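You operate a simulated robot arm through the tools that you are given. There is no shell and no other tool.

The job below is to be done with a simulated two-armed robot. You get a single attempt, and the scene is never put back.

TASK
Wipe the grime off the bicycle chain, then oil that patch.
Fine: wipe with the red rag, oil with the white pad from the oil tin; the tin's lid waits in the bicycle tray and goes back on; rag and pad go back. Set down upright: white pad. A coat counts when it lies all over at full strength: go over it till it gets no stronger. What is to be rubbed or washed off counts as gone when no trace of it is left.
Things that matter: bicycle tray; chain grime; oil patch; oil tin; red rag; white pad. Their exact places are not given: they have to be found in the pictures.

It is judged by the outcome, as a careful person would: the job done as asked, and still so three seconds after it is handed in. It fails if anything else is knocked over, pushed out of place, dropped, spilled or broken. A push-on lid holds only when it is set on centred and level and pressed home; a screw cap is set on level and turned clockwise until tight.

THE ROBOT
Two 6-joint arms with two-finger parallel grippers on one trunk, on a base that drives. Base frame: it is fixed to the floor where the robot stands at the start and does not move with it; the origin is under the middle of the robot, x ahead of it, y to its left, z up. Lengths are in m, angles in rad, forces in N, time in s.
The left shoulder is at the start at [0.06, 0.187, 1.197], the right one opposite. With the tool pointing down near the work surface each hand reaches from about 0.28 to 0.62 m from the robot's upright axis, wherever it stands, measured 20 degrees to its own side. Places, roughly: bicycle tray [0.6, 0.2, 0.9]; chain grime [0.5, -0.1, 0.7]; oil patch [0.5, -0.1, 0.7]. Payload 1.57 kg a hand.
The TCP of each hand is the grasp point between the finger pads, 0.03 m short of the fingertips. In the tool frame z runs along the fingers and y along their closing line. Largest opening 0.11 m; finger width 0.024, thickness 0.012; the body of the gripper, 0.048 by 0.112 m, starts 0.078 m behind the TCP.
Orientation is that of the tool frame in the base frame, as [roll, pitch, yaw] about the fixed x, y, z axes, in that order (R = Rz(yaw) Ry(pitch) Rx(roll)). With the fingers straight down and closing along the base's y, the tool's x points along the base's -x, its y along +y and its z along -z.

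THE INTERFACE
- The arms move only by the tool jog_arm. It takes "left_increments", "right_increments" or both (then of equal length, played together; a hand with none holds still); each is a list of rows, each a list of 7 numbers: the finger opening in m, from 0 to 0.11, then the shift along the base's x, y, z in units of 20 mm (1.0 is 20 mm), then the turn, a rotation vector about the base's x, y, z in units of 6 degrees (1.0 is 6 degrees). In form: [[jaw, dx, dy, dz, ax, ay, az], ...]. A call has 1 to 20 rows; each row shifts and turns the commanded pose from where the row before left it. A call with a number of a shift or a turn outside -1 to 1 is refused whole. Each row takes 0.2 s and may step no farther than 0.05 m and 0.15 rad from the row before; otherwise, or with a gripper value out of range, the whole call is refused. A pose out of reach is approached as far as the arm can. The call stops where the force on the tool passes 40 N (or 10 N more than at its start, if that is more) or the arm is blocked; 0.2 s more then pass. Each finger travels about 0.153 m/s and halts on what it meets, pressing with about 41 N; the grip force reading is that of the motor and also rises with nothing between the fingers. The clock runs only during rows and for 0.2 s after the last one: add rows that do not move to give the fingers time. It gives the time, the measured TCP pose, the force on the tool (base axes), the opening and the grip force at its end, in the units of the frame above (readings bear some noise), with the torque about the TCP (base axes, N m) and any sound that the robot's microphone picked up.
- Cameras (640 x 400 px; columns grow to the right, rows downward): "scene" is now at [0.0128, 0.0189, 1.7349]; the picture's right is [0.25, -0.97, 0.00], its down [-0.77, -0.20, -0.60] and it looks along [0.58, 0.15, -0.80] (base axes); focal length 271 px, centre (320, 200). "left" rides on the left gripper at [0.07, -0.016, -0.141] in its tool frame; the picture's right is [0.23, 0.97, 0.00], its down [-0.86, 0.20, -0.48] and it looks along [-0.47, 0.11, 0.88] (tool axes); focal length 222 px, centre (320, 200). "right" rides on the right gripper at [0.07, 0.016, -0.141] in its tool frame; the picture's right is [-0.23, 0.97, 0.00], its down [-0.86, -0.20, -0.48] and it looks along [-0.47, -0.11, 0.88] (tool axes); focal length 222 px, centre (320, 200).
- grab_frame(camera): a new picture of that camera. No time passes.
- move_column(by): slides the trunk up (or, below 0, down) by that many m; the arms and the scene camera ride with it, the base frame stays. It gives what a move gives, with no picture.
- roll_base(legs): drives the robot by 1 to 6 legs, each [ahead, left, turn to the left] in m, m and rad, along the robot's own axes; the way and the turn of a leg run together, so that a leg with both is an arc; at most 1.5 m and 3.142 rad a leg. The arms and the cameras ride along, it lands a little off, and it stops where it bumps. It gives what a move gives.
- head_to(pan, tilt): turns the head with the scene camera to pan (to the left, within 1.501 rad either way) and tilt (down, from -0.506 to 1.204), counted from straight ahead of the robot. It gives what a move gives.
- measure_at(camera, pixels): for up to 12 pixels [column, row] of the newest picture of that camera ("zoom" is the newest enlarged one), the place [x, y, z] in the base frame of the surface seen there, good to about 0.003 m. No time passes.
- zoom(camera, box): a new picture of the part [left, top, right, bottom] of that camera's present view, enlarged. No time passes.
- finish_job(): hands the job in; it is judged then, once.

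Leave the grippers open and the arms clear of the work at the hand-in unless told otherwise.

The tools are called after "Request:" by a JSON object that holds its "fn" and its "kwargs". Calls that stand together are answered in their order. jog_arm: Moves the arms, as the interface text tells. Its arguments: {"type":"object","properties":{"left_increments":{"type":"array","items":{"type":"array","items":{"type":"number"}}},"right_increments":{"type":"array","items":{"type":"array","items":{"type":"number"}}}},"required":[]} The other tools are called the same way: move_column (by) slides the trunk up or down; roll_base (legs) drives the base; head_to (pan, tilt) turns the head that bears the scene camera; grab_frame (camera) takes a picture; measure_at (camera, pixels) gives the place of the surface under pixels of a picture; zoom (camera, box) takes an enlarged picture of a part of a camera's view; finish_job () hands the job in.

At the start:

```text
t: 0.0
left_eef_pos: [0.3813, 0.2222, 1.3145]
left_tool_rot: [-3.141, 0.001, 3.14]
left_contact_force: [-0.1, -0.3, -0.3]
left_moment: [0.01, -0.04, 0.0]
left_grip_width: 0.11
left_grasp_force: 0.1
right_eef_pos: [0.4549, -0.1248, 1.2406]
right_tool_rot: [3.141, 0.0, -3.141]
right_contact_force: [0.2, 0.4, 0.0]
right_moment: [0.02, -0.02, -0.04]
right_grip_width: 0.1099
right_grasp_force: 0.0
trunk travel left (down, up): [-0.825, 0.165]
robot x, y, heading: [0.002, 0.0003, 0.005]
head pan, tilt: [0.258, 0.923]
```

scene: 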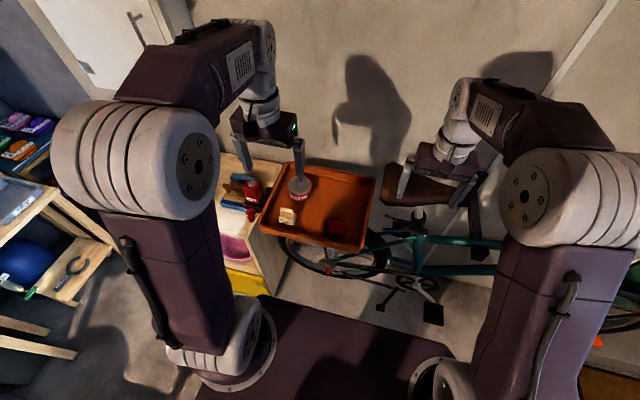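
right: 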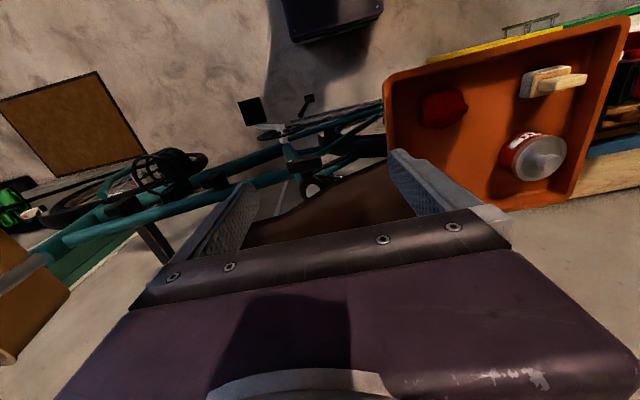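
left: 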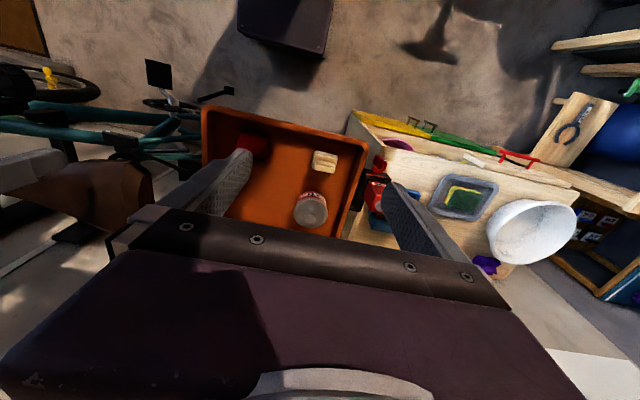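

I see an orange tray with the tin, a pale pad and a red rag in the scene picture around (320,205). I'll zoom in on the tray and on the bicycle chain region near (400,280).

Request:
{"fn": "zoom", "kwargs": {"camera": "scene", "box": [230, 150, 390, 250]}}

Request:
{"fn": "zoom", "kwargs": {"camera": "scene", "box": [280, 200, 480, 325]}}

Request:
{"fn": "zoom", "kwargs": {"camera": "right", "box": [380, 10, 640, 210]}}

Request:
{"fn": "zoom", "kwargs": {"camera": "left", "box": [190, 90, 390, 240]}}

```text
4.00 times, centred on (310, 200) of scene
```

zoom: 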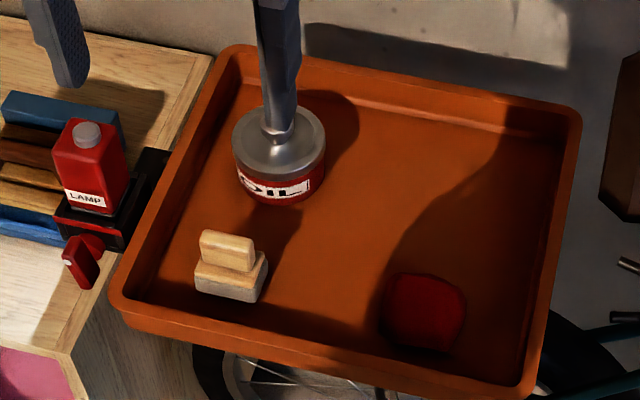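

```text
3.20 times, centred on (380, 262) of scene
```

zoom: 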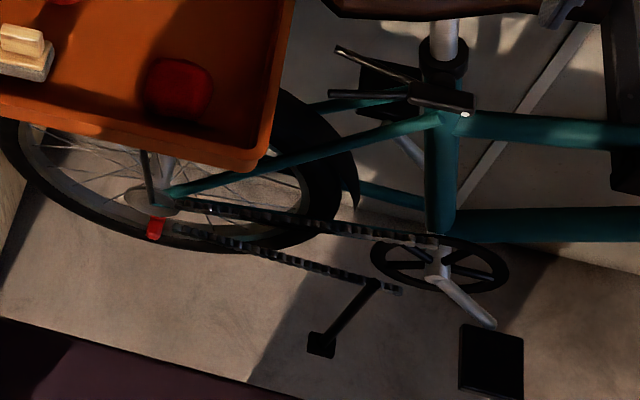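

```text
2.00 times, centred on (510, 110) of right
```

zoom: 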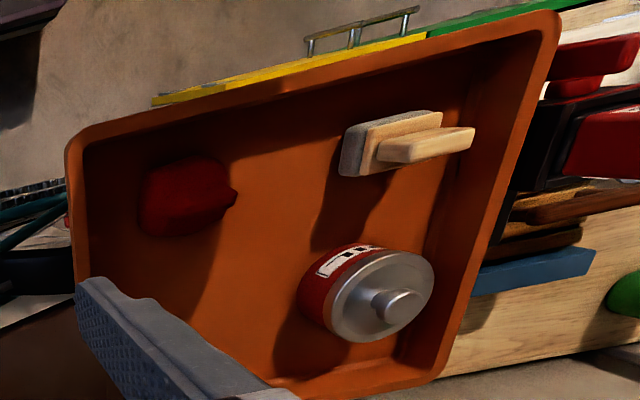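

```text
2.67 times, centred on (290, 165) of left
```

zoom: 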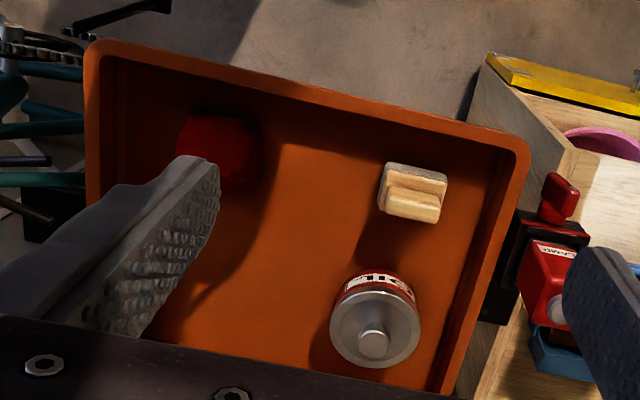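

The tin at scene (300,188) wears a lid with a knob; the pad at (288,216) has a wooden handle; the rag is at (337,228). I'll measure these spots now, using the scene camera.

Request:
{"fn": "grab_frame", "kwargs": {"camera": "scene"}}

Request:
{"fn": "measure_at", "kwargs": {"camera": "scene", "pixels": [[300, 185], [292, 187], [308, 187], [287, 212], [287, 222], [337, 228], [320, 205], [346, 271], [362, 275], [380, 280], [400, 275], [416, 285]]}}

Request:
{"fn": "zoom", "kwargs": {"camera": "scene", "box": [320, 245, 448, 325]}}

```text
taken
```

scene: 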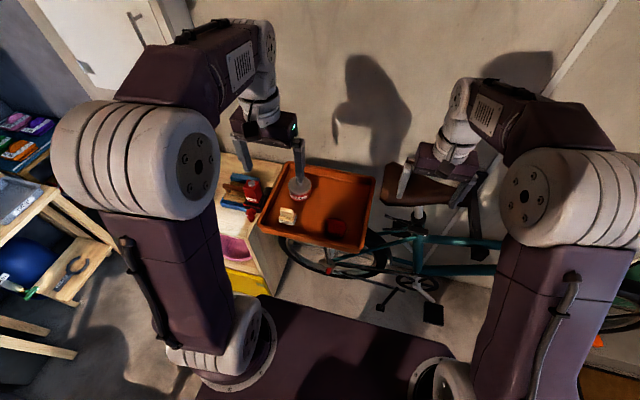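

```text
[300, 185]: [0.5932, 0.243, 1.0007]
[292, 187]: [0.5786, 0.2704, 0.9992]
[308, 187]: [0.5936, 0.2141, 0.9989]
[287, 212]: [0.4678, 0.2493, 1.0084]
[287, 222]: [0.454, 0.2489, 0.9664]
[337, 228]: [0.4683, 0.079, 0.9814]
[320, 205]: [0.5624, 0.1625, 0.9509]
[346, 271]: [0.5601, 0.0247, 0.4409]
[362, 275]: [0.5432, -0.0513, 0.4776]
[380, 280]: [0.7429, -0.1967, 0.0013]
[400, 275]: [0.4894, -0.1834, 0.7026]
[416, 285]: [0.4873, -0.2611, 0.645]
```

```text
5.00 times, centred on (384, 285) of scene
```

zoom: 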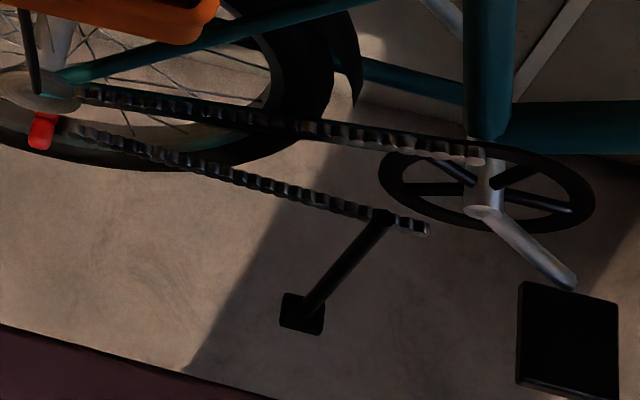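

The chain's upper run crosses the zoom picture from (90,95) to (480,155). I'll measure it there.

Request:
{"fn": "measure_at", "kwargs": {"camera": "zoom", "pixels": [[90, 95], [140, 102], [180, 107], [220, 115], [260, 122], [310, 127], [340, 131], [370, 136], [410, 143], [440, 150], [470, 154], [500, 160]]}}

Request:
{"fn": "zoom", "kwargs": {"camera": "scene", "box": [330, 255, 426, 315]}}

```text
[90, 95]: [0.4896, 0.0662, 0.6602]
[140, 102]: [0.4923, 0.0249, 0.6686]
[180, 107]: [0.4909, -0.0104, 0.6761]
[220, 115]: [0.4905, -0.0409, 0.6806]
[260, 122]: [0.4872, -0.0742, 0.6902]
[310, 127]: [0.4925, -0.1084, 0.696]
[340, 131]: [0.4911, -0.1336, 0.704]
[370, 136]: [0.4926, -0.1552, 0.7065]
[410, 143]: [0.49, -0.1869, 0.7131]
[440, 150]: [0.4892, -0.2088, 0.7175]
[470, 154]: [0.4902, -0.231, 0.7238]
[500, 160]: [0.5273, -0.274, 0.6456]
```

```text
6.67 times, centred on (378, 285) of scene
```

zoom: 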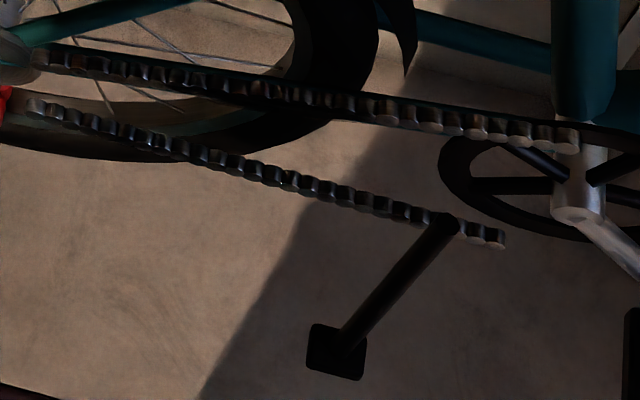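

The upper run lies at x≈0.49, climbing from z 0.66 (y 0.07) to 0.72 (y −0.23). The grime isn't clear yet. I'll measure the tray rim and the bike's seat for clearance.

Request:
{"fn": "measure_at", "kwargs": {"camera": "scene", "pixels": [[294, 163], [375, 180], [360, 250], [258, 232], [420, 190], [400, 195], [445, 185], [417, 212], [380, 235], [418, 240], [430, 285], [434, 312]]}}

Request:
{"fn": "zoom", "kwargs": {"camera": "scene", "box": [360, 165, 520, 265]}}

```text
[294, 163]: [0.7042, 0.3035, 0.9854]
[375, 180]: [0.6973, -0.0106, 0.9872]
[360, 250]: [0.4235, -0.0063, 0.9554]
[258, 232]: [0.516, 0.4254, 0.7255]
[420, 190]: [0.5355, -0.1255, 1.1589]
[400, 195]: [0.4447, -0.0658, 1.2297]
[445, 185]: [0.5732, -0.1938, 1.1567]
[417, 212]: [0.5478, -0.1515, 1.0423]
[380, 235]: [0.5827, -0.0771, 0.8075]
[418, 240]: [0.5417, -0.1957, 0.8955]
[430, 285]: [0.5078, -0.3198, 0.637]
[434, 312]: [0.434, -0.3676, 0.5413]
```

```text
4.00 times, centred on (440, 215) of scene
```

zoom: 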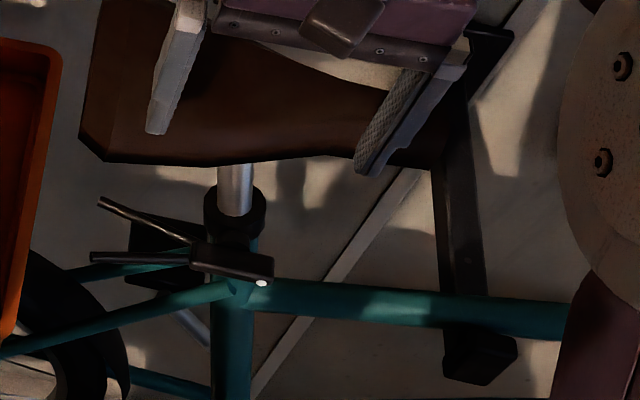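

The seat sits at z≈1.16, just under the right hand, and reaches to about x 0.5. I'll look at the chain in the right camera's present view around (320,130).

Request:
{"fn": "zoom", "kwargs": {"camera": "right", "box": [230, 80, 390, 180]}}

Request:
{"fn": "zoom", "kwargs": {"camera": "left", "box": [0, 50, 240, 200]}}

```text
4.00 times, centred on (310, 130) of right
```

zoom: 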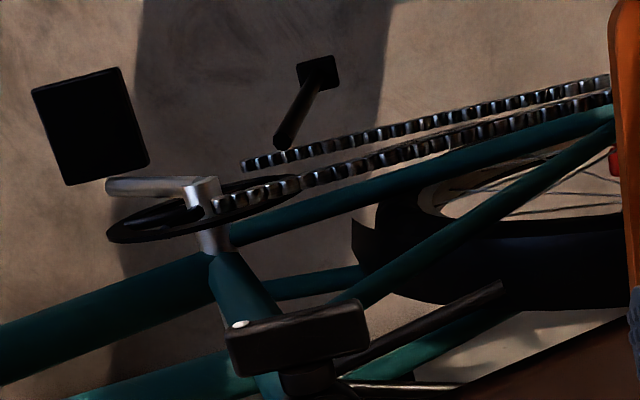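

```text
2.67 times, centred on (120, 125) of left
```

zoom: 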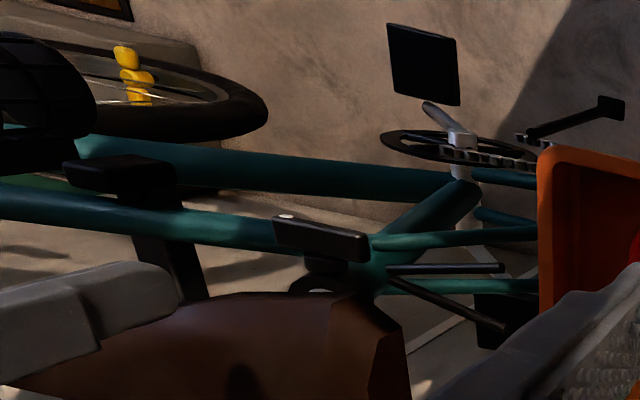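

I'll pull both hands back toward the robot, clear of seat and tray, so I can lower the trunk and look at the chain from the front.

Request:
{"fn": "jog_arm", "kwargs": {"left_increments": [[0.11, -0.5, 0.2, 0, 0, 0, 0], [0.11, -0.5, 0.2, 0, 0, 0, 0], [0.11, -0.5, 0.2, 0, 0, 0, 0], [0.11, -0.5, 0.2, 0, 0, 0, 0], [0.11, -0.5, 0.2, 0, 0, 0, 0], [0.11, -0.5, 0.2, 0, 0, 0, 0], [0.11, -0.5, 0.2, 0, 0, 0, 0], [0.11, -0.5, 0.2, 0, 0, 0, 0]], "right_increments": [[0.11, -1, -0.6, 0, 0, 0, 0], [0.11, -1, -0.6, 0, 0, 0, 0], [0.11, -1, -0.6, 0, 0, 0, 0], [0.11, -1, -0.6, 0, 0, 0, 0], [0.11, -1, -0.6, 0, 0, 0, 0], [0.11, -1, -0.6, 0, 0, 0, 0], [0.11, -0.5, -0.6, 0, 0, 0, 0], [0.11, -0.5, -0.6, 0, 0, 0, 0]]}}

Request:
{"fn": "grab_frame", "kwargs": {"camera": "scene"}}

Request:
{"fn": "grab_frame", "kwargs": {"camera": "right"}}

```text
t: 1.8
left_eef_pos: [0.3016, 0.253, 1.3137]
left_tool_rot: [-3.141, -0.001, 3.141]
left_contact_force: [-0.7, -0.1, 0.0]
left_moment: [0.02, 0.0, -0.01]
left_grip_width: 0.1101
left_grasp_force: 0.0
right_eef_pos: [0.3142, -0.2218, 1.2383]
right_tool_rot: [-3.141, 0.0, 3.141]
right_contact_force: [-0.2, 0.3, 0.0]
right_moment: [-0.02, -0.05, 0.0]
right_grip_width: 0.1099
right_grasp_force: 0.0
trunk travel left (down, up): [-0.825, 0.165]
robot x, y, heading: [-0.0016, 0.0023, 0.008]
head pan, tilt: [0.258, 0.923]
```

```text
taken
```

scene: 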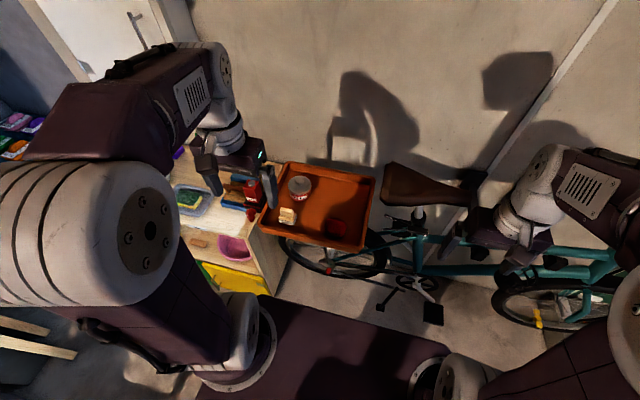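

```text
taken
```

right: 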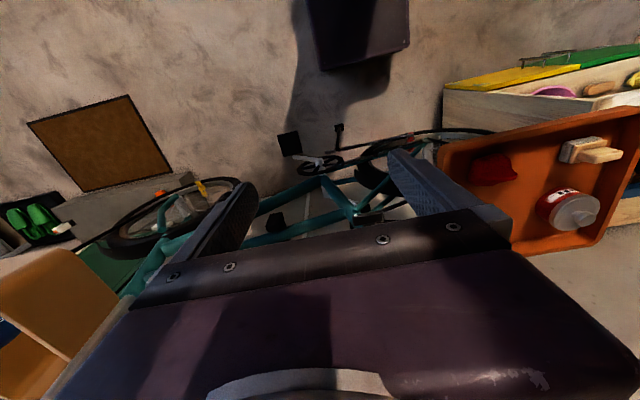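

Before lowering the trunk I want clearances on the left: cabinet edges, shelf and right-hand objects. I'll measure these.

Request:
{"fn": "measure_at", "kwargs": {"camera": "scene", "pixels": [[190, 220], [230, 280], [262, 280], [210, 300], [40, 340], [255, 190], [215, 200], [240, 250], [400, 190], [425, 180], [460, 195], [440, 340]]}}

Request:
{"fn": "head_to", "kwargs": {"pan": 0.9, "tilt": 0.8}}

Request:
{"fn": "grab_frame", "kwargs": {"camera": "scene"}}

```text
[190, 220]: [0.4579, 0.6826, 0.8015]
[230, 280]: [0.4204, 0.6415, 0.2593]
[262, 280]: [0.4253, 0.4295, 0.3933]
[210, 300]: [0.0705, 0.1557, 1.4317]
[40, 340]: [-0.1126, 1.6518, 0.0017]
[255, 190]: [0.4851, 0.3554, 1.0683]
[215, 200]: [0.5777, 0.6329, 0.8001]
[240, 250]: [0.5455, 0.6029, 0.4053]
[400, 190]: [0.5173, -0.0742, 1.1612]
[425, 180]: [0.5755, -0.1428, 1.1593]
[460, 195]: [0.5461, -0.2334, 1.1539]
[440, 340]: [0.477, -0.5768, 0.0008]
```

```text
t: 2.8
left_eef_pos: [0.3026, 0.2538, 1.3139]
left_tool_rot: [-3.141, -0.001, 3.141]
left_contact_force: [0.1, 0.2, 0.7]
left_moment: [-0.03, -0.01, -0.03]
left_grip_width: 0.1099
left_grasp_force: 0.0
right_eef_pos: [0.3169, -0.2213, 1.2393]
right_tool_rot: [3.14, 0.0, -3.14]
right_contact_force: [-0.2, -0.8, -0.2]
right_moment: [0.07, -0.01, 0.0]
right_grip_width: 0.1101
right_grasp_force: 0.1
trunk travel left (down, up): [-0.825, 0.165]
robot x, y, heading: [0.0001, -0.0017, 0.002]
head pan, tilt: [0.901, 0.799]
```

```text
taken
```

scene: 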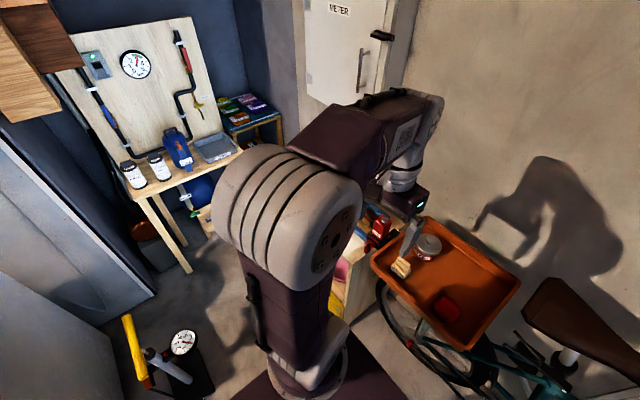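

The left side has room. Now a look to the right side before lowering.

Request:
{"fn": "head_to", "kwargs": {"pan": -0.7, "tilt": 0.8}}

Request:
{"fn": "grab_frame", "kwargs": {"camera": "scene"}}

```text
t: 4.5
left_eef_pos: [0.3017, 0.2527, 1.3142]
left_tool_rot: [-3.139, -0.001, -3.141]
left_contact_force: [0.1, 0.2, -0.7]
left_moment: [-0.02, -0.04, -0.02]
left_grip_width: 0.1102
left_grasp_force: 0.1
right_eef_pos: [0.3152, -0.2218, 1.2392]
right_tool_rot: [3.141, -0.001, 3.141]
right_contact_force: [-0.3, 0.2, -0.9]
right_moment: [0.03, 0.04, -0.03]
right_grip_width: 0.1097
right_grasp_force: 0.1
trunk travel left (down, up): [-0.825, 0.165]
robot x, y, heading: [0.0018, -0.0002, 0.0]
head pan, tilt: [-0.7, 0.799]
```

```text
taken
```

scene: 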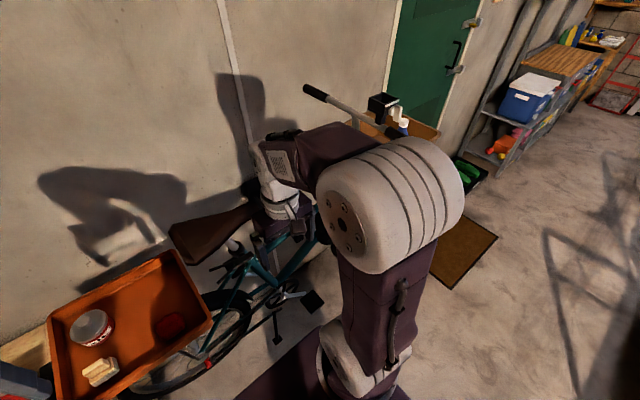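

I'll measure handlebar and basket positions to check the right elbow's clearance when lowering.

Request:
{"fn": "measure_at", "kwargs": {"camera": "scene", "pixels": [[312, 90], [350, 108], [385, 130], [420, 125], [385, 100], [320, 140], [350, 130], [400, 170], [340, 210], [460, 200], [280, 205], [270, 240]]}}

```text
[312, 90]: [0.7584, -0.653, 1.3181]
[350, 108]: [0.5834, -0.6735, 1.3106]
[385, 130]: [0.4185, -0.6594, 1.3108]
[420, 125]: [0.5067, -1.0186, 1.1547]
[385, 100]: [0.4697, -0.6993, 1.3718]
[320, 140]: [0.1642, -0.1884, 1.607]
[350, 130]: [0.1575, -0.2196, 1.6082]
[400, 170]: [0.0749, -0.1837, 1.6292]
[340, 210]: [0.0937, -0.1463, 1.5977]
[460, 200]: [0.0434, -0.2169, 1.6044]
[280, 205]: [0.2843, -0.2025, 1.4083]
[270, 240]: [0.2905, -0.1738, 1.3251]
```

The arms' elbows stand straight above the shoulders and nothing is beneath them, so I lower the trunk by 0.45 m and look at the chain.

Request:
{"fn": "move_column", "kwargs": {"by": -0.45}}

Request:
{"fn": "head_to", "kwargs": {"pan": -0.2, "tilt": 0.8}}

Request:
{"fn": "grab_frame", "kwargs": {"camera": "scene"}}

Request:
{"fn": "grab_frame", "kwargs": {"camera": "right"}}

Request:
{"fn": "grab_frame", "kwargs": {"camera": "left"}}

```text
refused: -0.45 is not a number from -0.4 to 0.4
```

```text
t: 5.4
left_eef_pos: [0.3004, 0.2538, 1.3141]
left_tool_rot: [3.141, -0.001, -3.141]
left_contact_force: [0.0, -0.5, -0.2]
left_moment: [0.0, 0.01, 0.0]
left_grip_width: 0.1101
left_grasp_force: 0.1
right_eef_pos: [0.3148, -0.2211, 1.2382]
right_tool_rot: [-3.14, 0.0, 3.141]
right_contact_force: [-0.4, -0.6, 0.0]
right_moment: [-0.02, 0.0, 0.01]
right_grip_width: 0.11
right_grasp_force: 0.0
trunk travel left (down, up): [-0.825, 0.165]
robot x, y, heading: [0.0052, 0.0018, 0.0]
head pan, tilt: [-0.201, 0.799]
```

```text
taken
```

scene: 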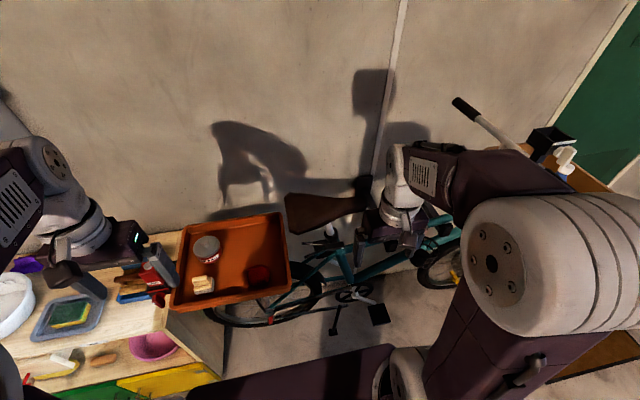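

```text
taken
```

right: 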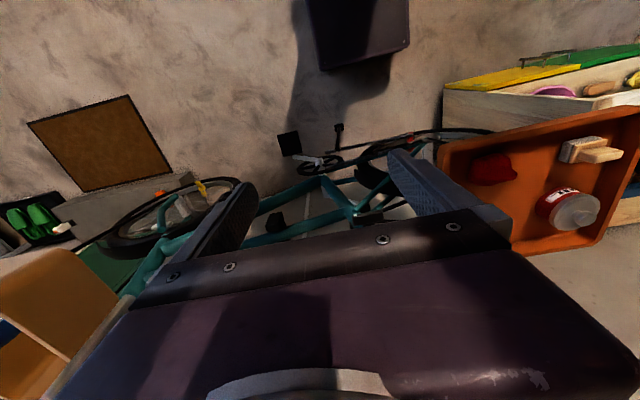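

```text
taken
```

left: 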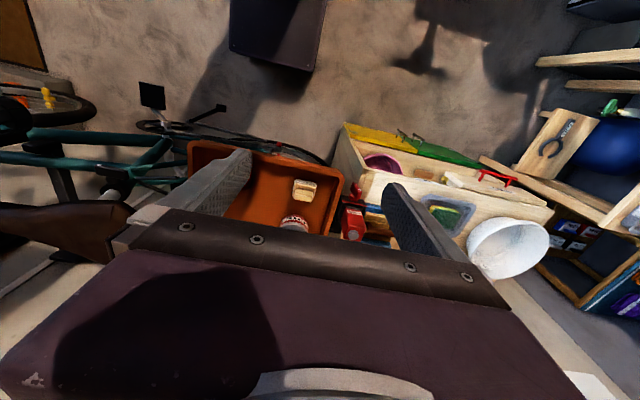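

The trunk move is limited to 0.4 m per call. I'll lower by 0.4.

Request:
{"fn": "move_column", "kwargs": {"by": -0.4}}

Request:
{"fn": "grab_frame", "kwargs": {"camera": "scene"}}

Request:
{"fn": "grab_frame", "kwargs": {"camera": "right"}}

```text
t: 9.3
left_eef_pos: [0.3016, 0.2528, 0.9151]
left_tool_rot: [-3.141, 0.0, -3.141]
left_contact_force: [0.1, -0.5, -0.1]
left_moment: [-0.01, -0.03, -0.04]
left_grip_width: 0.11
left_grasp_force: 0.1
right_eef_pos: [0.3146, -0.2216, 0.8387]
right_tool_rot: [3.141, 0.001, -3.141]
right_contact_force: [-0.6, 0.7, 0.0]
right_moment: [0.0, 0.01, 0.03]
right_grip_width: 0.1102
right_grasp_force: 0.2
trunk travel left (down, up): [-0.425, 0.565]
robot x, y, heading: [-0.0006, 0.0022, -0.004]
head pan, tilt: [-0.201, 0.799]
```

```text
taken
```

scene: 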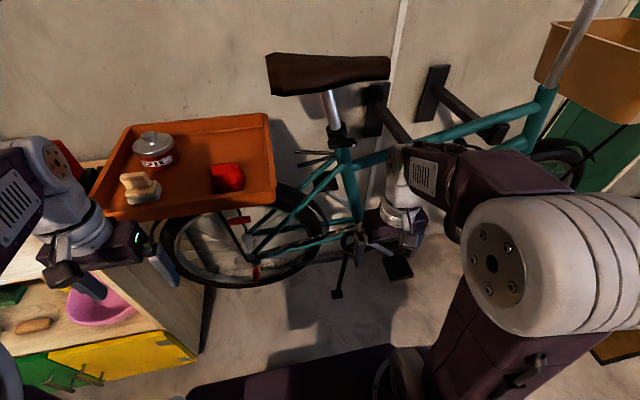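

```text
taken
```

right: 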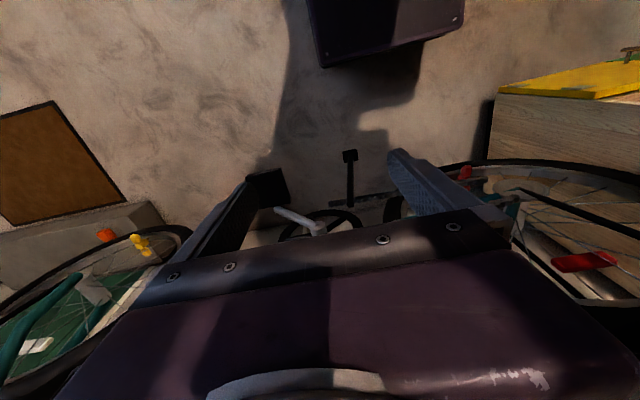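

Now the bike is seen more from the front. I zoom on the chain around (310,240).

Request:
{"fn": "zoom", "kwargs": {"camera": "scene", "box": [240, 205, 368, 285]}}

Request:
{"fn": "zoom", "kwargs": {"camera": "scene", "box": [80, 95, 300, 232]}}

```text
5.00 times, centred on (304, 245) of scene
```

zoom: 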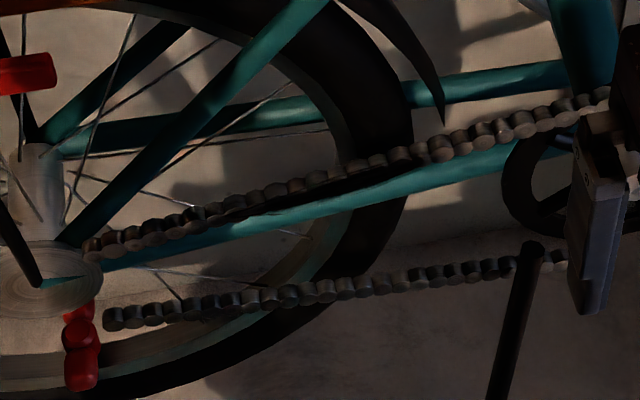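

```text
2.91 times, centred on (190, 164) of scene
```

zoom: 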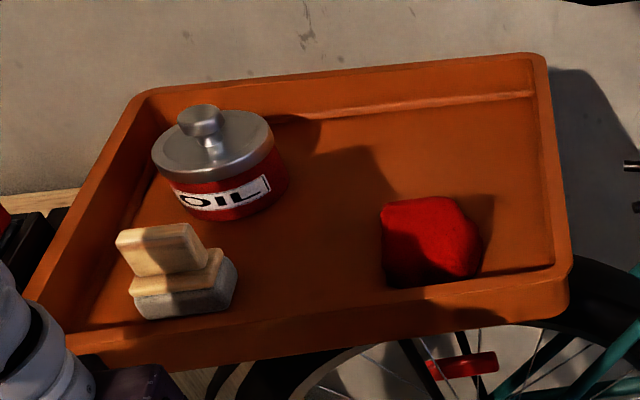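

The upper run runs from scene (258,254) to (360,224). I zoom in further on its two halves.

Request:
{"fn": "zoom", "kwargs": {"camera": "scene", "box": [256, 228, 304, 258]}}

Request:
{"fn": "zoom", "kwargs": {"camera": "scene", "box": [300, 216, 348, 246]}}

Request:
{"fn": "zoom", "kwargs": {"camera": "scene", "box": [320, 210, 384, 250]}}

```text
13.33 times, centred on (280, 243) of scene
```

zoom: 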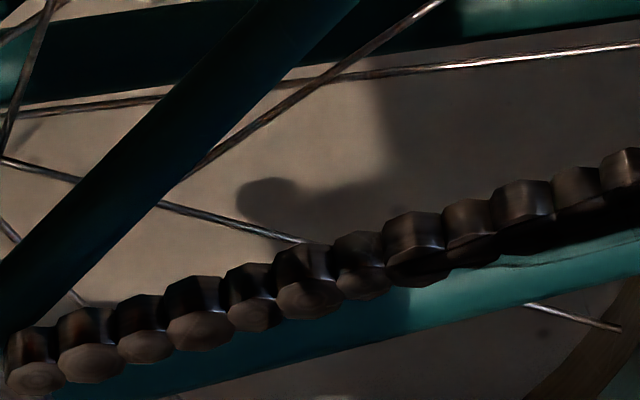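

```text
13.33 times, centred on (324, 231) of scene
```

zoom: 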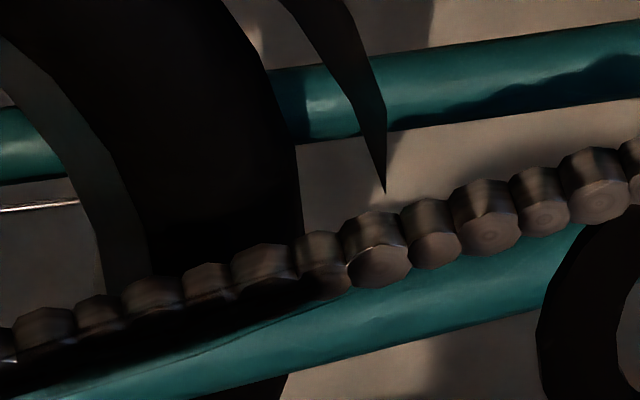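

```text
10.00 times, centred on (352, 230) of scene
```

zoom: 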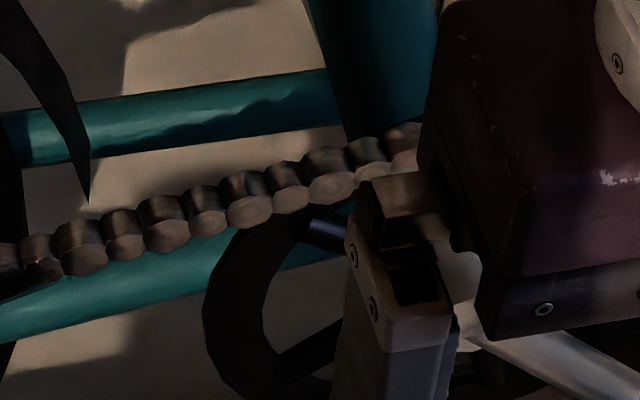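

There is a black film over the links' front faces between scene (285,248) and (326,236): that must be the grime. I zoom there and measure its corners.

Request:
{"fn": "zoom", "kwargs": {"camera": "scene", "box": [281, 225, 329, 255]}}

```text
13.33 times, centred on (305, 240) of scene
```

zoom: 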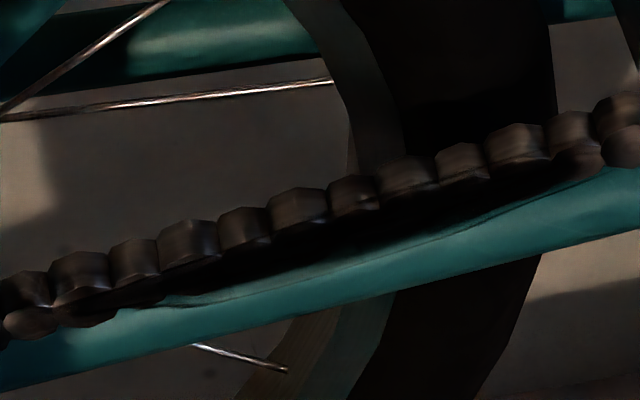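

The black film stretches from (65,300) to (600,175) in this zoom. I measure along it.

Request:
{"fn": "measure_at", "kwargs": {"camera": "zoom", "pixels": [[30, 322], [80, 303], [130, 293], [180, 280], [240, 262], [300, 245], [360, 230], [420, 212], [480, 195], [540, 180], [590, 160], [350, 250]]}}

Request:
{"fn": "measure_at", "kwargs": {"camera": "zoom", "pixels": [[90, 262], [190, 235], [300, 205], [400, 172], [510, 135], [200, 300], [280, 280], [420, 235], [500, 210], [250, 268], [440, 200], [400, 195]]}}

```text
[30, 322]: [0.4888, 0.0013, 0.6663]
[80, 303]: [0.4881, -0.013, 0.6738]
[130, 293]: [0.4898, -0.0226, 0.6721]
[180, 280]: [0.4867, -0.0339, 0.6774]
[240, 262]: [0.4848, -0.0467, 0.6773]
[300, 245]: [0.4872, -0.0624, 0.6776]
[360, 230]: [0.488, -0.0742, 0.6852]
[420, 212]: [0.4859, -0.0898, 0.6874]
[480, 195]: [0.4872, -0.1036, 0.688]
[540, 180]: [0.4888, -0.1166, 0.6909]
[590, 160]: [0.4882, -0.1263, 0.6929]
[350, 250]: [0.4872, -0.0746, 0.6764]
```

```text
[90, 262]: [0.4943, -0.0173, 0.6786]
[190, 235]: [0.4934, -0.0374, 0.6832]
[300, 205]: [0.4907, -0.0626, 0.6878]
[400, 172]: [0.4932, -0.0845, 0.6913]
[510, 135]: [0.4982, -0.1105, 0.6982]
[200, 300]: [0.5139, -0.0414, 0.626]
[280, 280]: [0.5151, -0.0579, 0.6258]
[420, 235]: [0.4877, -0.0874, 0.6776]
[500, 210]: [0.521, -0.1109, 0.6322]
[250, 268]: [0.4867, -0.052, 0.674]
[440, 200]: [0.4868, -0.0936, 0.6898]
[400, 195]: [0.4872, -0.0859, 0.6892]
```

The grime film lies at x≈0.487 facing the robot (−x), from y≈−0.01 to −0.125, z≈0.665 to 0.70. Now I measure the tray's objects in a zoom.

Request:
{"fn": "zoom", "kwargs": {"camera": "scene", "box": [112, 125, 192, 175]}}

Request:
{"fn": "measure_at", "kwargs": {"camera": "scene", "pixels": [[152, 138], [134, 143], [172, 143], [153, 134], [136, 152], [173, 152], [155, 165], [128, 177], [151, 177], [126, 200], [160, 195], [140, 201]]}}

Request:
{"fn": "measure_at", "kwargs": {"camera": "scene", "pixels": [[212, 175], [245, 173], [226, 165], [226, 190], [200, 165], [265, 115], [130, 127], [275, 190], [95, 205], [100, 215], [320, 360], [250, 375]]}}

```text
8.00 times, centred on (152, 150) of scene
```

zoom: 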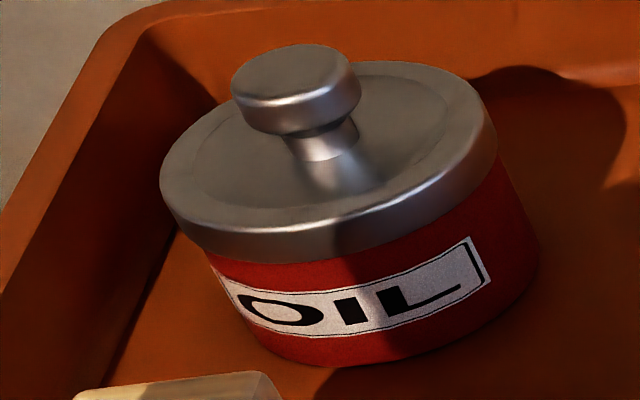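

```text
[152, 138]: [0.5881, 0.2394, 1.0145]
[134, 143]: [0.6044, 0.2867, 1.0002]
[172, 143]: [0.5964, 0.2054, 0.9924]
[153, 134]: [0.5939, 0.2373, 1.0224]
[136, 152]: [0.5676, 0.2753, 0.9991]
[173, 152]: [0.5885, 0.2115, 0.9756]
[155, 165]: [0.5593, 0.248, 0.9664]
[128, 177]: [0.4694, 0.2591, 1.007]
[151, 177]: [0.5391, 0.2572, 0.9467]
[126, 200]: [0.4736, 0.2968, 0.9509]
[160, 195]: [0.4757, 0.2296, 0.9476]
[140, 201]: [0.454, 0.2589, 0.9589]
```

```text
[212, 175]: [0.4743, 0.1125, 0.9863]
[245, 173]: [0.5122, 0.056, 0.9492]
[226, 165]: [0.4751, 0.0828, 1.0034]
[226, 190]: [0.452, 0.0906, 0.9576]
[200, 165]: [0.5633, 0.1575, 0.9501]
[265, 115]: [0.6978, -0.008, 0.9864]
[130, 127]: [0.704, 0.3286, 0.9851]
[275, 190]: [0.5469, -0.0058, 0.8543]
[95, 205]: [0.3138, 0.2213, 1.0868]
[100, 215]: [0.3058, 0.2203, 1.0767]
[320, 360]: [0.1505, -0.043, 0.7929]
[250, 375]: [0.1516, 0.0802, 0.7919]
```

I zoom onto the pad and the rag for their sizes.

Request:
{"fn": "zoom", "kwargs": {"camera": "scene", "box": [104, 163, 176, 208]}}

Request:
{"fn": "zoom", "kwargs": {"camera": "scene", "box": [194, 155, 266, 200]}}

```text
8.89 times, centred on (140, 186) of scene
```

zoom: 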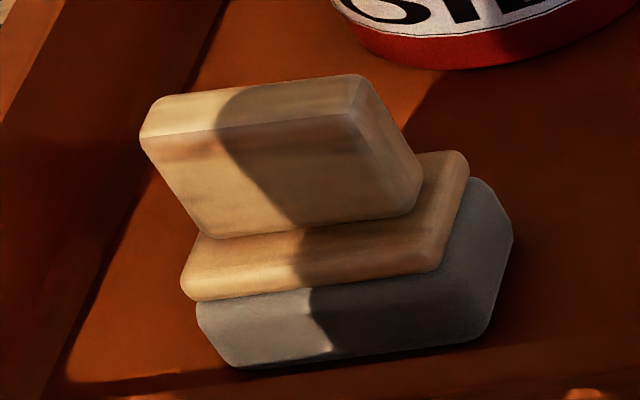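

```text
8.89 times, centred on (230, 178) of scene
```

zoom: 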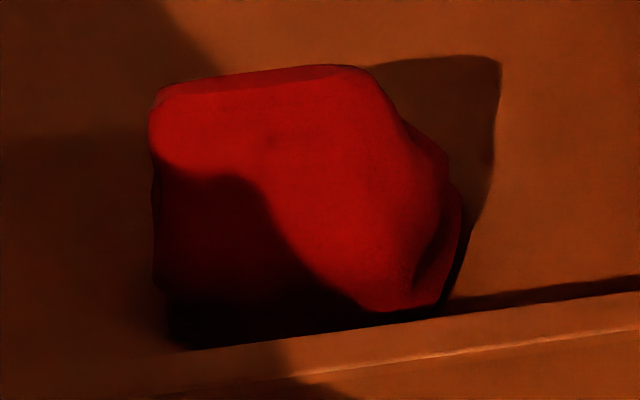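

I measure the rag's outline in this zoom.

Request:
{"fn": "measure_at", "kwargs": {"camera": "zoom", "pixels": [[160, 100], [250, 75], [350, 72], [430, 170], [455, 230], [300, 150], [200, 250], [400, 290], [220, 330], [250, 120], [330, 250], [160, 200]]}}

Request:
{"fn": "zoom", "kwargs": {"camera": "scene", "box": [104, 163, 176, 208]}}

Request:
{"fn": "measure_at", "kwargs": {"camera": "zoom", "pixels": [[155, 100], [350, 80], [345, 112], [150, 135], [410, 210], [215, 235], [440, 160], [190, 290], [430, 270], [490, 200], [205, 330], [470, 335]]}}

```text
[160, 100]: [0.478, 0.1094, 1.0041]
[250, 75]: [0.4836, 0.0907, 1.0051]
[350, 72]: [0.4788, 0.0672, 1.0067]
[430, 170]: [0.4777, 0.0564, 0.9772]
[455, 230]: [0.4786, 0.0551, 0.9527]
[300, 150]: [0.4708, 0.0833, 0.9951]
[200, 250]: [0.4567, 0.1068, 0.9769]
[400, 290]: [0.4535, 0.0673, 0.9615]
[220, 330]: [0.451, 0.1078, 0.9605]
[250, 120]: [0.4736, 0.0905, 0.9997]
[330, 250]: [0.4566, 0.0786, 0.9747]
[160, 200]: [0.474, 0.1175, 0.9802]
```

```text
8.89 times, centred on (140, 186) of scene
```

zoom: 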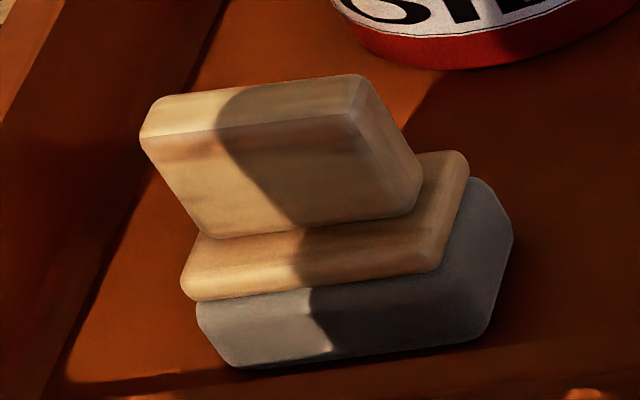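

```text
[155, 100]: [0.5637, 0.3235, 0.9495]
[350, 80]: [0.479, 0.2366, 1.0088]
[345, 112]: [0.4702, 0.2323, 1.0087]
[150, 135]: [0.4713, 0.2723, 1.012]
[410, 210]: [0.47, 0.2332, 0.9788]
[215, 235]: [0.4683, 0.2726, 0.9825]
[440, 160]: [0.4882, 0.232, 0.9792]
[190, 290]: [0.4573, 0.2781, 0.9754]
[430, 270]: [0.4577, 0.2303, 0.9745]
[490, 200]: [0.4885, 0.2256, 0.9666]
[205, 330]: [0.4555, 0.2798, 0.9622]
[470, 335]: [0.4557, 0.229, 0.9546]
```

The pad's handle is a thin wooden fin (thin along x), centred near (0.474,0.253), top z 1.01. The rag spans about x 0.45–0.49, y 0.055–0.118, z 0.95–1.006. I raise the trunk by 0.2 m to work at tray height with the right hand.

Request:
{"fn": "move_column", "kwargs": {"by": 0.2}}

Request:
{"fn": "jog_arm", "kwargs": {"right_increments": [[0.11, 0, 1, 1, 0, 0, 0], [0.11, 0, 1, 1, 0, 0, 0], [0.11, 0, 1, 1, 0, 0, 0], [0.11, 0, 1, 0.5, 0, 0, 0], [0.11, 0, 1, 0.5, 0, 0, 0], [0.11, 0, 1, 0, 0, 0, 0], [0.11, 0, 1, 0, 0, 0, 0], [0.11, 0, 1, 0, 0, 0, 0], [0.11, 0.5, 1, 0, 0, 0, 0], [0.11, 0.5, 1, 0, 0, 0, 0], [0.11, 0.5, 1, 0, 0, 0, 0], [0.11, 0.5, 1, 0, 0, 0, 0], [0.11, 0.5, 1, 0, 0, 0, 0], [0.11, 0.5, 1, 0, 0, 0, 0], [0.11, 0.5, 1, 0, 0, 0, 0], [0.11, 0.5, 0.4, 0, 0, 0, 0]]}}

Request:
{"fn": "grab_frame", "kwargs": {"camera": "scene"}}

Request:
{"fn": "grab_frame", "kwargs": {"camera": "right"}}

```text
t: 11.4
left_eef_pos: [0.302, 0.2537, 1.1145]
left_tool_rot: [-3.14, 0.0, -3.141]
left_contact_force: [0.6, 0.1, 0.5]
left_moment: [0.02, 0.04, -0.02]
left_grip_width: 0.1099
left_grasp_force: 0.1
right_eef_pos: [0.3144, -0.2208, 1.0388]
right_tool_rot: [3.141, 0.0, -3.14]
right_contact_force: [0.2, -0.4, -0.1]
right_moment: [0.03, -0.01, 0.03]
right_grip_width: 0.1101
right_grasp_force: 0.2
trunk travel left (down, up): [-0.625, 0.365]
robot x, y, heading: [-0.0008, 0.002, 0.003]
head pan, tilt: [-0.201, 0.799]
```

```text
t: 14.8
left_eef_pos: [0.3018, 0.2532, 1.1148]
left_tool_rot: [3.142, 0.0, -3.141]
left_contact_force: [-0.6, -0.1, 0.1]
left_moment: [-0.02, -0.02, -0.08]
left_grip_width: 0.11
left_grasp_force: 0.1
right_eef_pos: [0.396, 0.0863, 1.1189]
right_tool_rot: [-3.141, 0.001, -3.141]
right_contact_force: [0.6, 0.4, 0.0]
right_moment: [-0.01, -0.02, 0.01]
right_grip_width: 0.1101
right_grasp_force: 0.0
trunk travel left (down, up): [-0.625, 0.365]
robot x, y, heading: [0.0017, 0.0013, -0.001]
head pan, tilt: [-0.201, 0.799]
```

```text
taken
```

scene: 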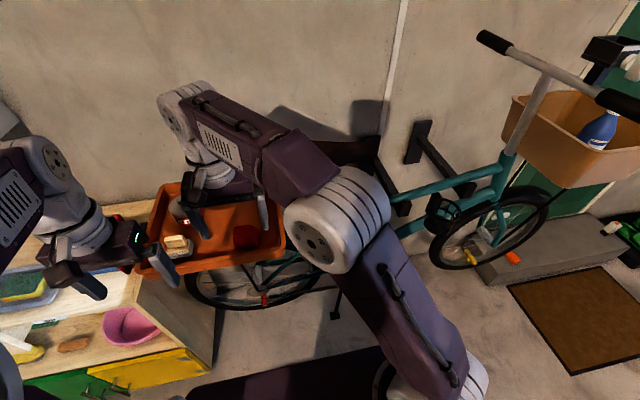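

```text
taken
```

right: 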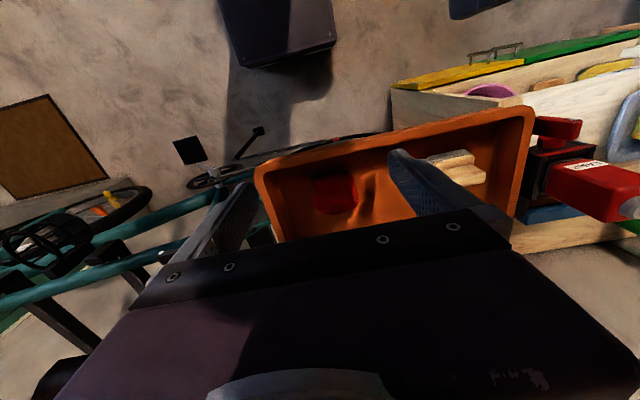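

The right hand is at (0.396,0.086,1.119), and I see the rag at (335,195) between the fingers. I'll move on to x 0.47 and look again.

Request:
{"fn": "jog_arm", "kwargs": {"right_increments": [[0.11, 0.95, 0, 0, 0, 0, 0], [0.11, 0.95, 0, 0, 0, 0, 0], [0.11, 0.95, 0, 0, 0, 0, 0], [0.11, 0.95, 0, 0, 0, 0, 0]]}}

Request:
{"fn": "grab_frame", "kwargs": {"camera": "right"}}

Request:
{"fn": "grab_frame", "kwargs": {"camera": "left"}}

```text
t: 15.8
left_eef_pos: [0.3003, 0.2521, 1.1142]
left_tool_rot: [-3.14, 0.0, -3.141]
left_contact_force: [0.0, 0.3, 0.1]
left_moment: [0.0, -0.03, 0.02]
left_grip_width: 0.1101
left_grasp_force: 0.0
right_eef_pos: [0.4516, 0.0806, 1.1127]
right_tool_rot: [-3.141, -0.001, -3.141]
right_contact_force: [0.2, -0.1, -0.2]
right_moment: [0.02, -0.06, -0.05]
right_grip_width: 0.1098
right_grasp_force: 0.1
right hand out of reach, approached as far as the arm can: row 3, 4
trunk travel left (down, up): [-0.625, 0.365]
robot x, y, heading: [0.0049, 0.0026, 0.001]
head pan, tilt: [-0.201, 0.799]
```

```text
taken
```

right: 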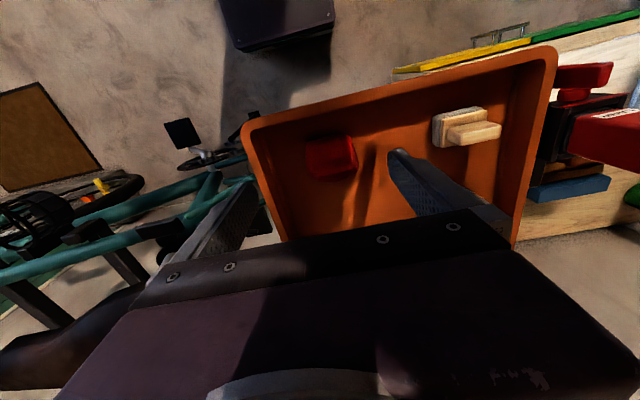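

```text
taken
```

left: 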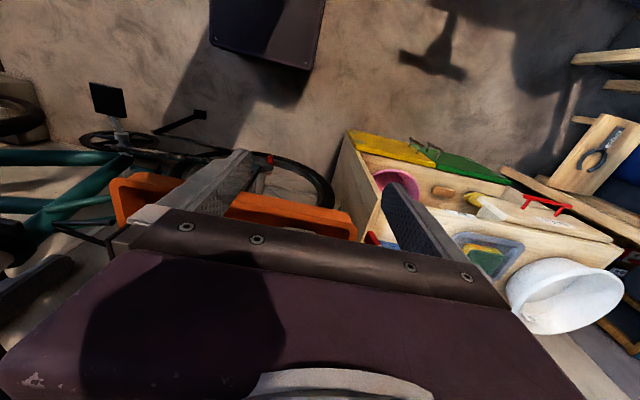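

At this trunk height the right arm reaches only x 0.45. I'll need to shift the base left and forward, so I first lift the hand back and look down to see the base's extent and floor clearance.

Request:
{"fn": "jog_arm", "kwargs": {"right_increments": [[0.11, -1, 0, 0.3, 0, 0, 0], [0.11, -1, 0, 0, 0, 0, 0], [0.11, -1, -1, 0, 0, 0, 0], [0.11, -1, -1, 0, 0, 0, 0], [0.11, -1, -1, 0, 0, 0, 0], [0.11, -1, -1, 0, 0, 0, 0], [0.11, -1, -1, 0, 0, 0, 0], [0.11, -1, -1, 0, 0, 0, 0], [0.11, 0, -1, 0, 0, 0, 0], [0.11, 0, -1, 0, 0, 0, 0], [0.11, 0, -1, 0, 0, 0, 0], [0.11, 0, -1, 0, 0, 0, 0], [0.11, 0, -1, 0, 0, 0, 0], [0.11, 0, -1, 0, 0, 0, 0], [0.11, 0, -1, 0, 0, 0, 0]]}}

Request:
{"fn": "move_column", "kwargs": {"by": 0.2}}

Request:
{"fn": "head_to", "kwargs": {"pan": 0.3, "tilt": 1.2}}

Request:
{"fn": "grab_frame", "kwargs": {"camera": "scene"}}

```text
t: 19.0
left_eef_pos: [0.3031, 0.253, 1.1143]
left_tool_rot: [-3.141, 0.0, 3.141]
left_contact_force: [-0.1, -0.4, 1.2]
left_moment: [-0.01, 0.01, 0.02]
left_grip_width: 0.1101
left_grasp_force: 0.1
right_eef_pos: [0.292, -0.1816, 1.1175]
right_tool_rot: [-3.141, 0.001, -3.141]
right_contact_force: [-0.3, 0.8, -0.3]
right_moment: [0.0, -0.01, -0.02]
right_grip_width: 0.11
right_grasp_force: 0.0
trunk travel left (down, up): [-0.625, 0.365]
robot x, y, heading: [-0.0017, 0.0003, -0.001]
head pan, tilt: [-0.201, 0.799]
```

```text
t: 21.2
left_eef_pos: [0.3011, 0.2528, 1.3155]
left_tool_rot: [-3.141, -0.002, -3.14]
left_contact_force: [-0.4, -0.9, 0.4]
left_moment: [-0.01, 0.0, -0.05]
left_grip_width: 0.1099
left_grasp_force: 0.0
right_eef_pos: [0.2921, -0.181, 1.3185]
right_tool_rot: [3.142, 0.001, -3.141]
right_contact_force: [-0.3, -0.4, 0.2]
right_moment: [0.0, 0.02, 0.01]
right_grip_width: 0.1101
right_grasp_force: 0.0
trunk travel left (down, up): [-0.825, 0.165]
robot x, y, heading: [-0.0016, 0.0006, 0.003]
head pan, tilt: [-0.201, 0.799]
```

```text
t: 22.1
left_eef_pos: [0.3009, 0.2533, 1.3143]
left_tool_rot: [-3.141, 0.002, -3.141]
left_contact_force: [-0.4, -0.1, -0.4]
left_moment: [-0.01, 0.02, -0.01]
left_grip_width: 0.11
left_grasp_force: 0.1
right_eef_pos: [0.2919, -0.1808, 1.3178]
right_tool_rot: [3.141, 0.001, -3.141]
right_contact_force: [0.5, -0.3, -0.1]
right_moment: [0.0, 0.02, -0.01]
right_grip_width: 0.11
right_grasp_force: 0.1
trunk travel left (down, up): [-0.825, 0.165]
robot x, y, heading: [-0.003, 0.0001, 0.001]
head pan, tilt: [0.3, 1.201]
```

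```text
taken
```

scene: 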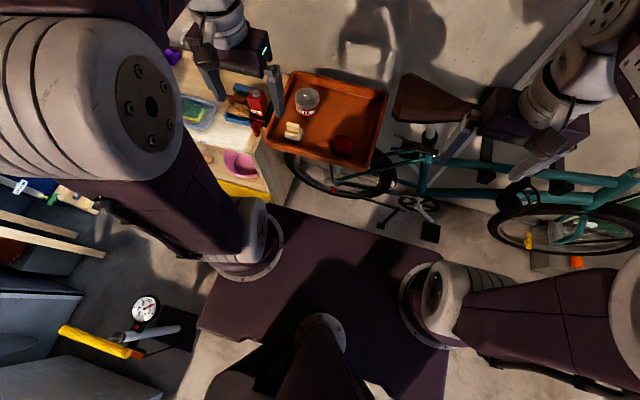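

I measure the purple body's corners and the floor in front of it.

Request:
{"fn": "measure_at", "kwargs": {"camera": "scene", "pixels": [[278, 212], [430, 255], [350, 240], [215, 320], [350, 300], [300, 230], [400, 250], [250, 330], [430, 232], [290, 200], [265, 190], [160, 330]]}}

```text
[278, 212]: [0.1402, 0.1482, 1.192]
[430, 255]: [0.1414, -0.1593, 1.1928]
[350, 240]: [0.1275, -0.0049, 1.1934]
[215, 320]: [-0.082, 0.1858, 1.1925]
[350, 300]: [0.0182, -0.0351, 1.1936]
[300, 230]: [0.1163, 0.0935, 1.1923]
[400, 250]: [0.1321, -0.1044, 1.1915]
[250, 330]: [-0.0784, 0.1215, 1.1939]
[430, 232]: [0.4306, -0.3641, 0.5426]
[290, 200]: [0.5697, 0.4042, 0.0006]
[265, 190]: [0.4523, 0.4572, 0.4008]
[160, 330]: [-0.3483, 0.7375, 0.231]
```

The purple plate rides on the trunk. The foot of the base shows at the top of the wrist pictures, so I grab both wrist pictures and measure there.

Request:
{"fn": "grab_frame", "kwargs": {"camera": "left"}}

Request:
{"fn": "grab_frame", "kwargs": {"camera": "right"}}

```text
taken
```

left: 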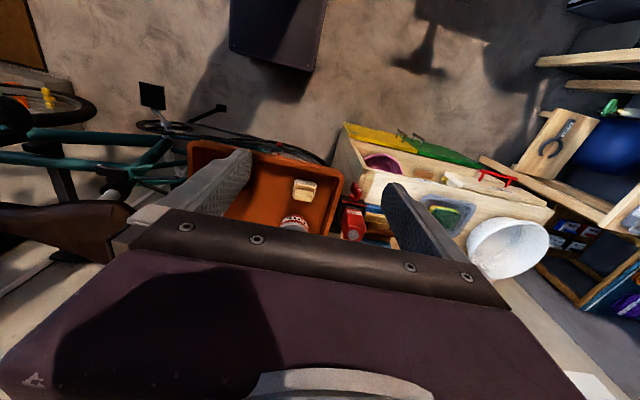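

```text
taken
```

right: 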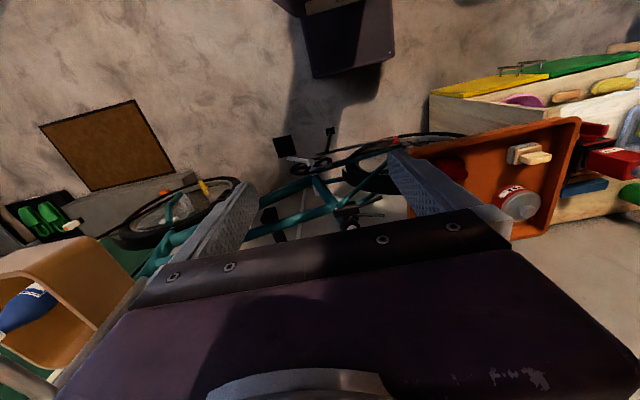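

Request:
{"fn": "measure_at", "kwargs": {"camera": "left", "pixels": [[315, 5], [310, 60], [240, 45], [235, 10], [280, 40], [345, 128], [500, 150], [340, 190], [430, 85], [400, 100]]}}

Request:
{"fn": "measure_at", "kwargs": {"camera": "right", "pixels": [[390, 55], [320, 70], [310, 20], [385, 10], [350, 50]]}}

```text
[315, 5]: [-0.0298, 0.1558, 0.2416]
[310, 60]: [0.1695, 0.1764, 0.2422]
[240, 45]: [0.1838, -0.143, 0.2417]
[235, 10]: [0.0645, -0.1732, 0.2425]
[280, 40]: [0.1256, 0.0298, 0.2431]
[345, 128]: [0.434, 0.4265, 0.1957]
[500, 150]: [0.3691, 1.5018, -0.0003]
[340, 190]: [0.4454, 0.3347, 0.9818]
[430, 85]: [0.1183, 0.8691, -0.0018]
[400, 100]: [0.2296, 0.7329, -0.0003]
```

```text
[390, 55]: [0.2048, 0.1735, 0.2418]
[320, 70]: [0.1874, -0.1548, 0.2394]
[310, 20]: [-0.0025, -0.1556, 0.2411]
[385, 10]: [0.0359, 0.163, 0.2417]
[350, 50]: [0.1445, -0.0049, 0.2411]
```

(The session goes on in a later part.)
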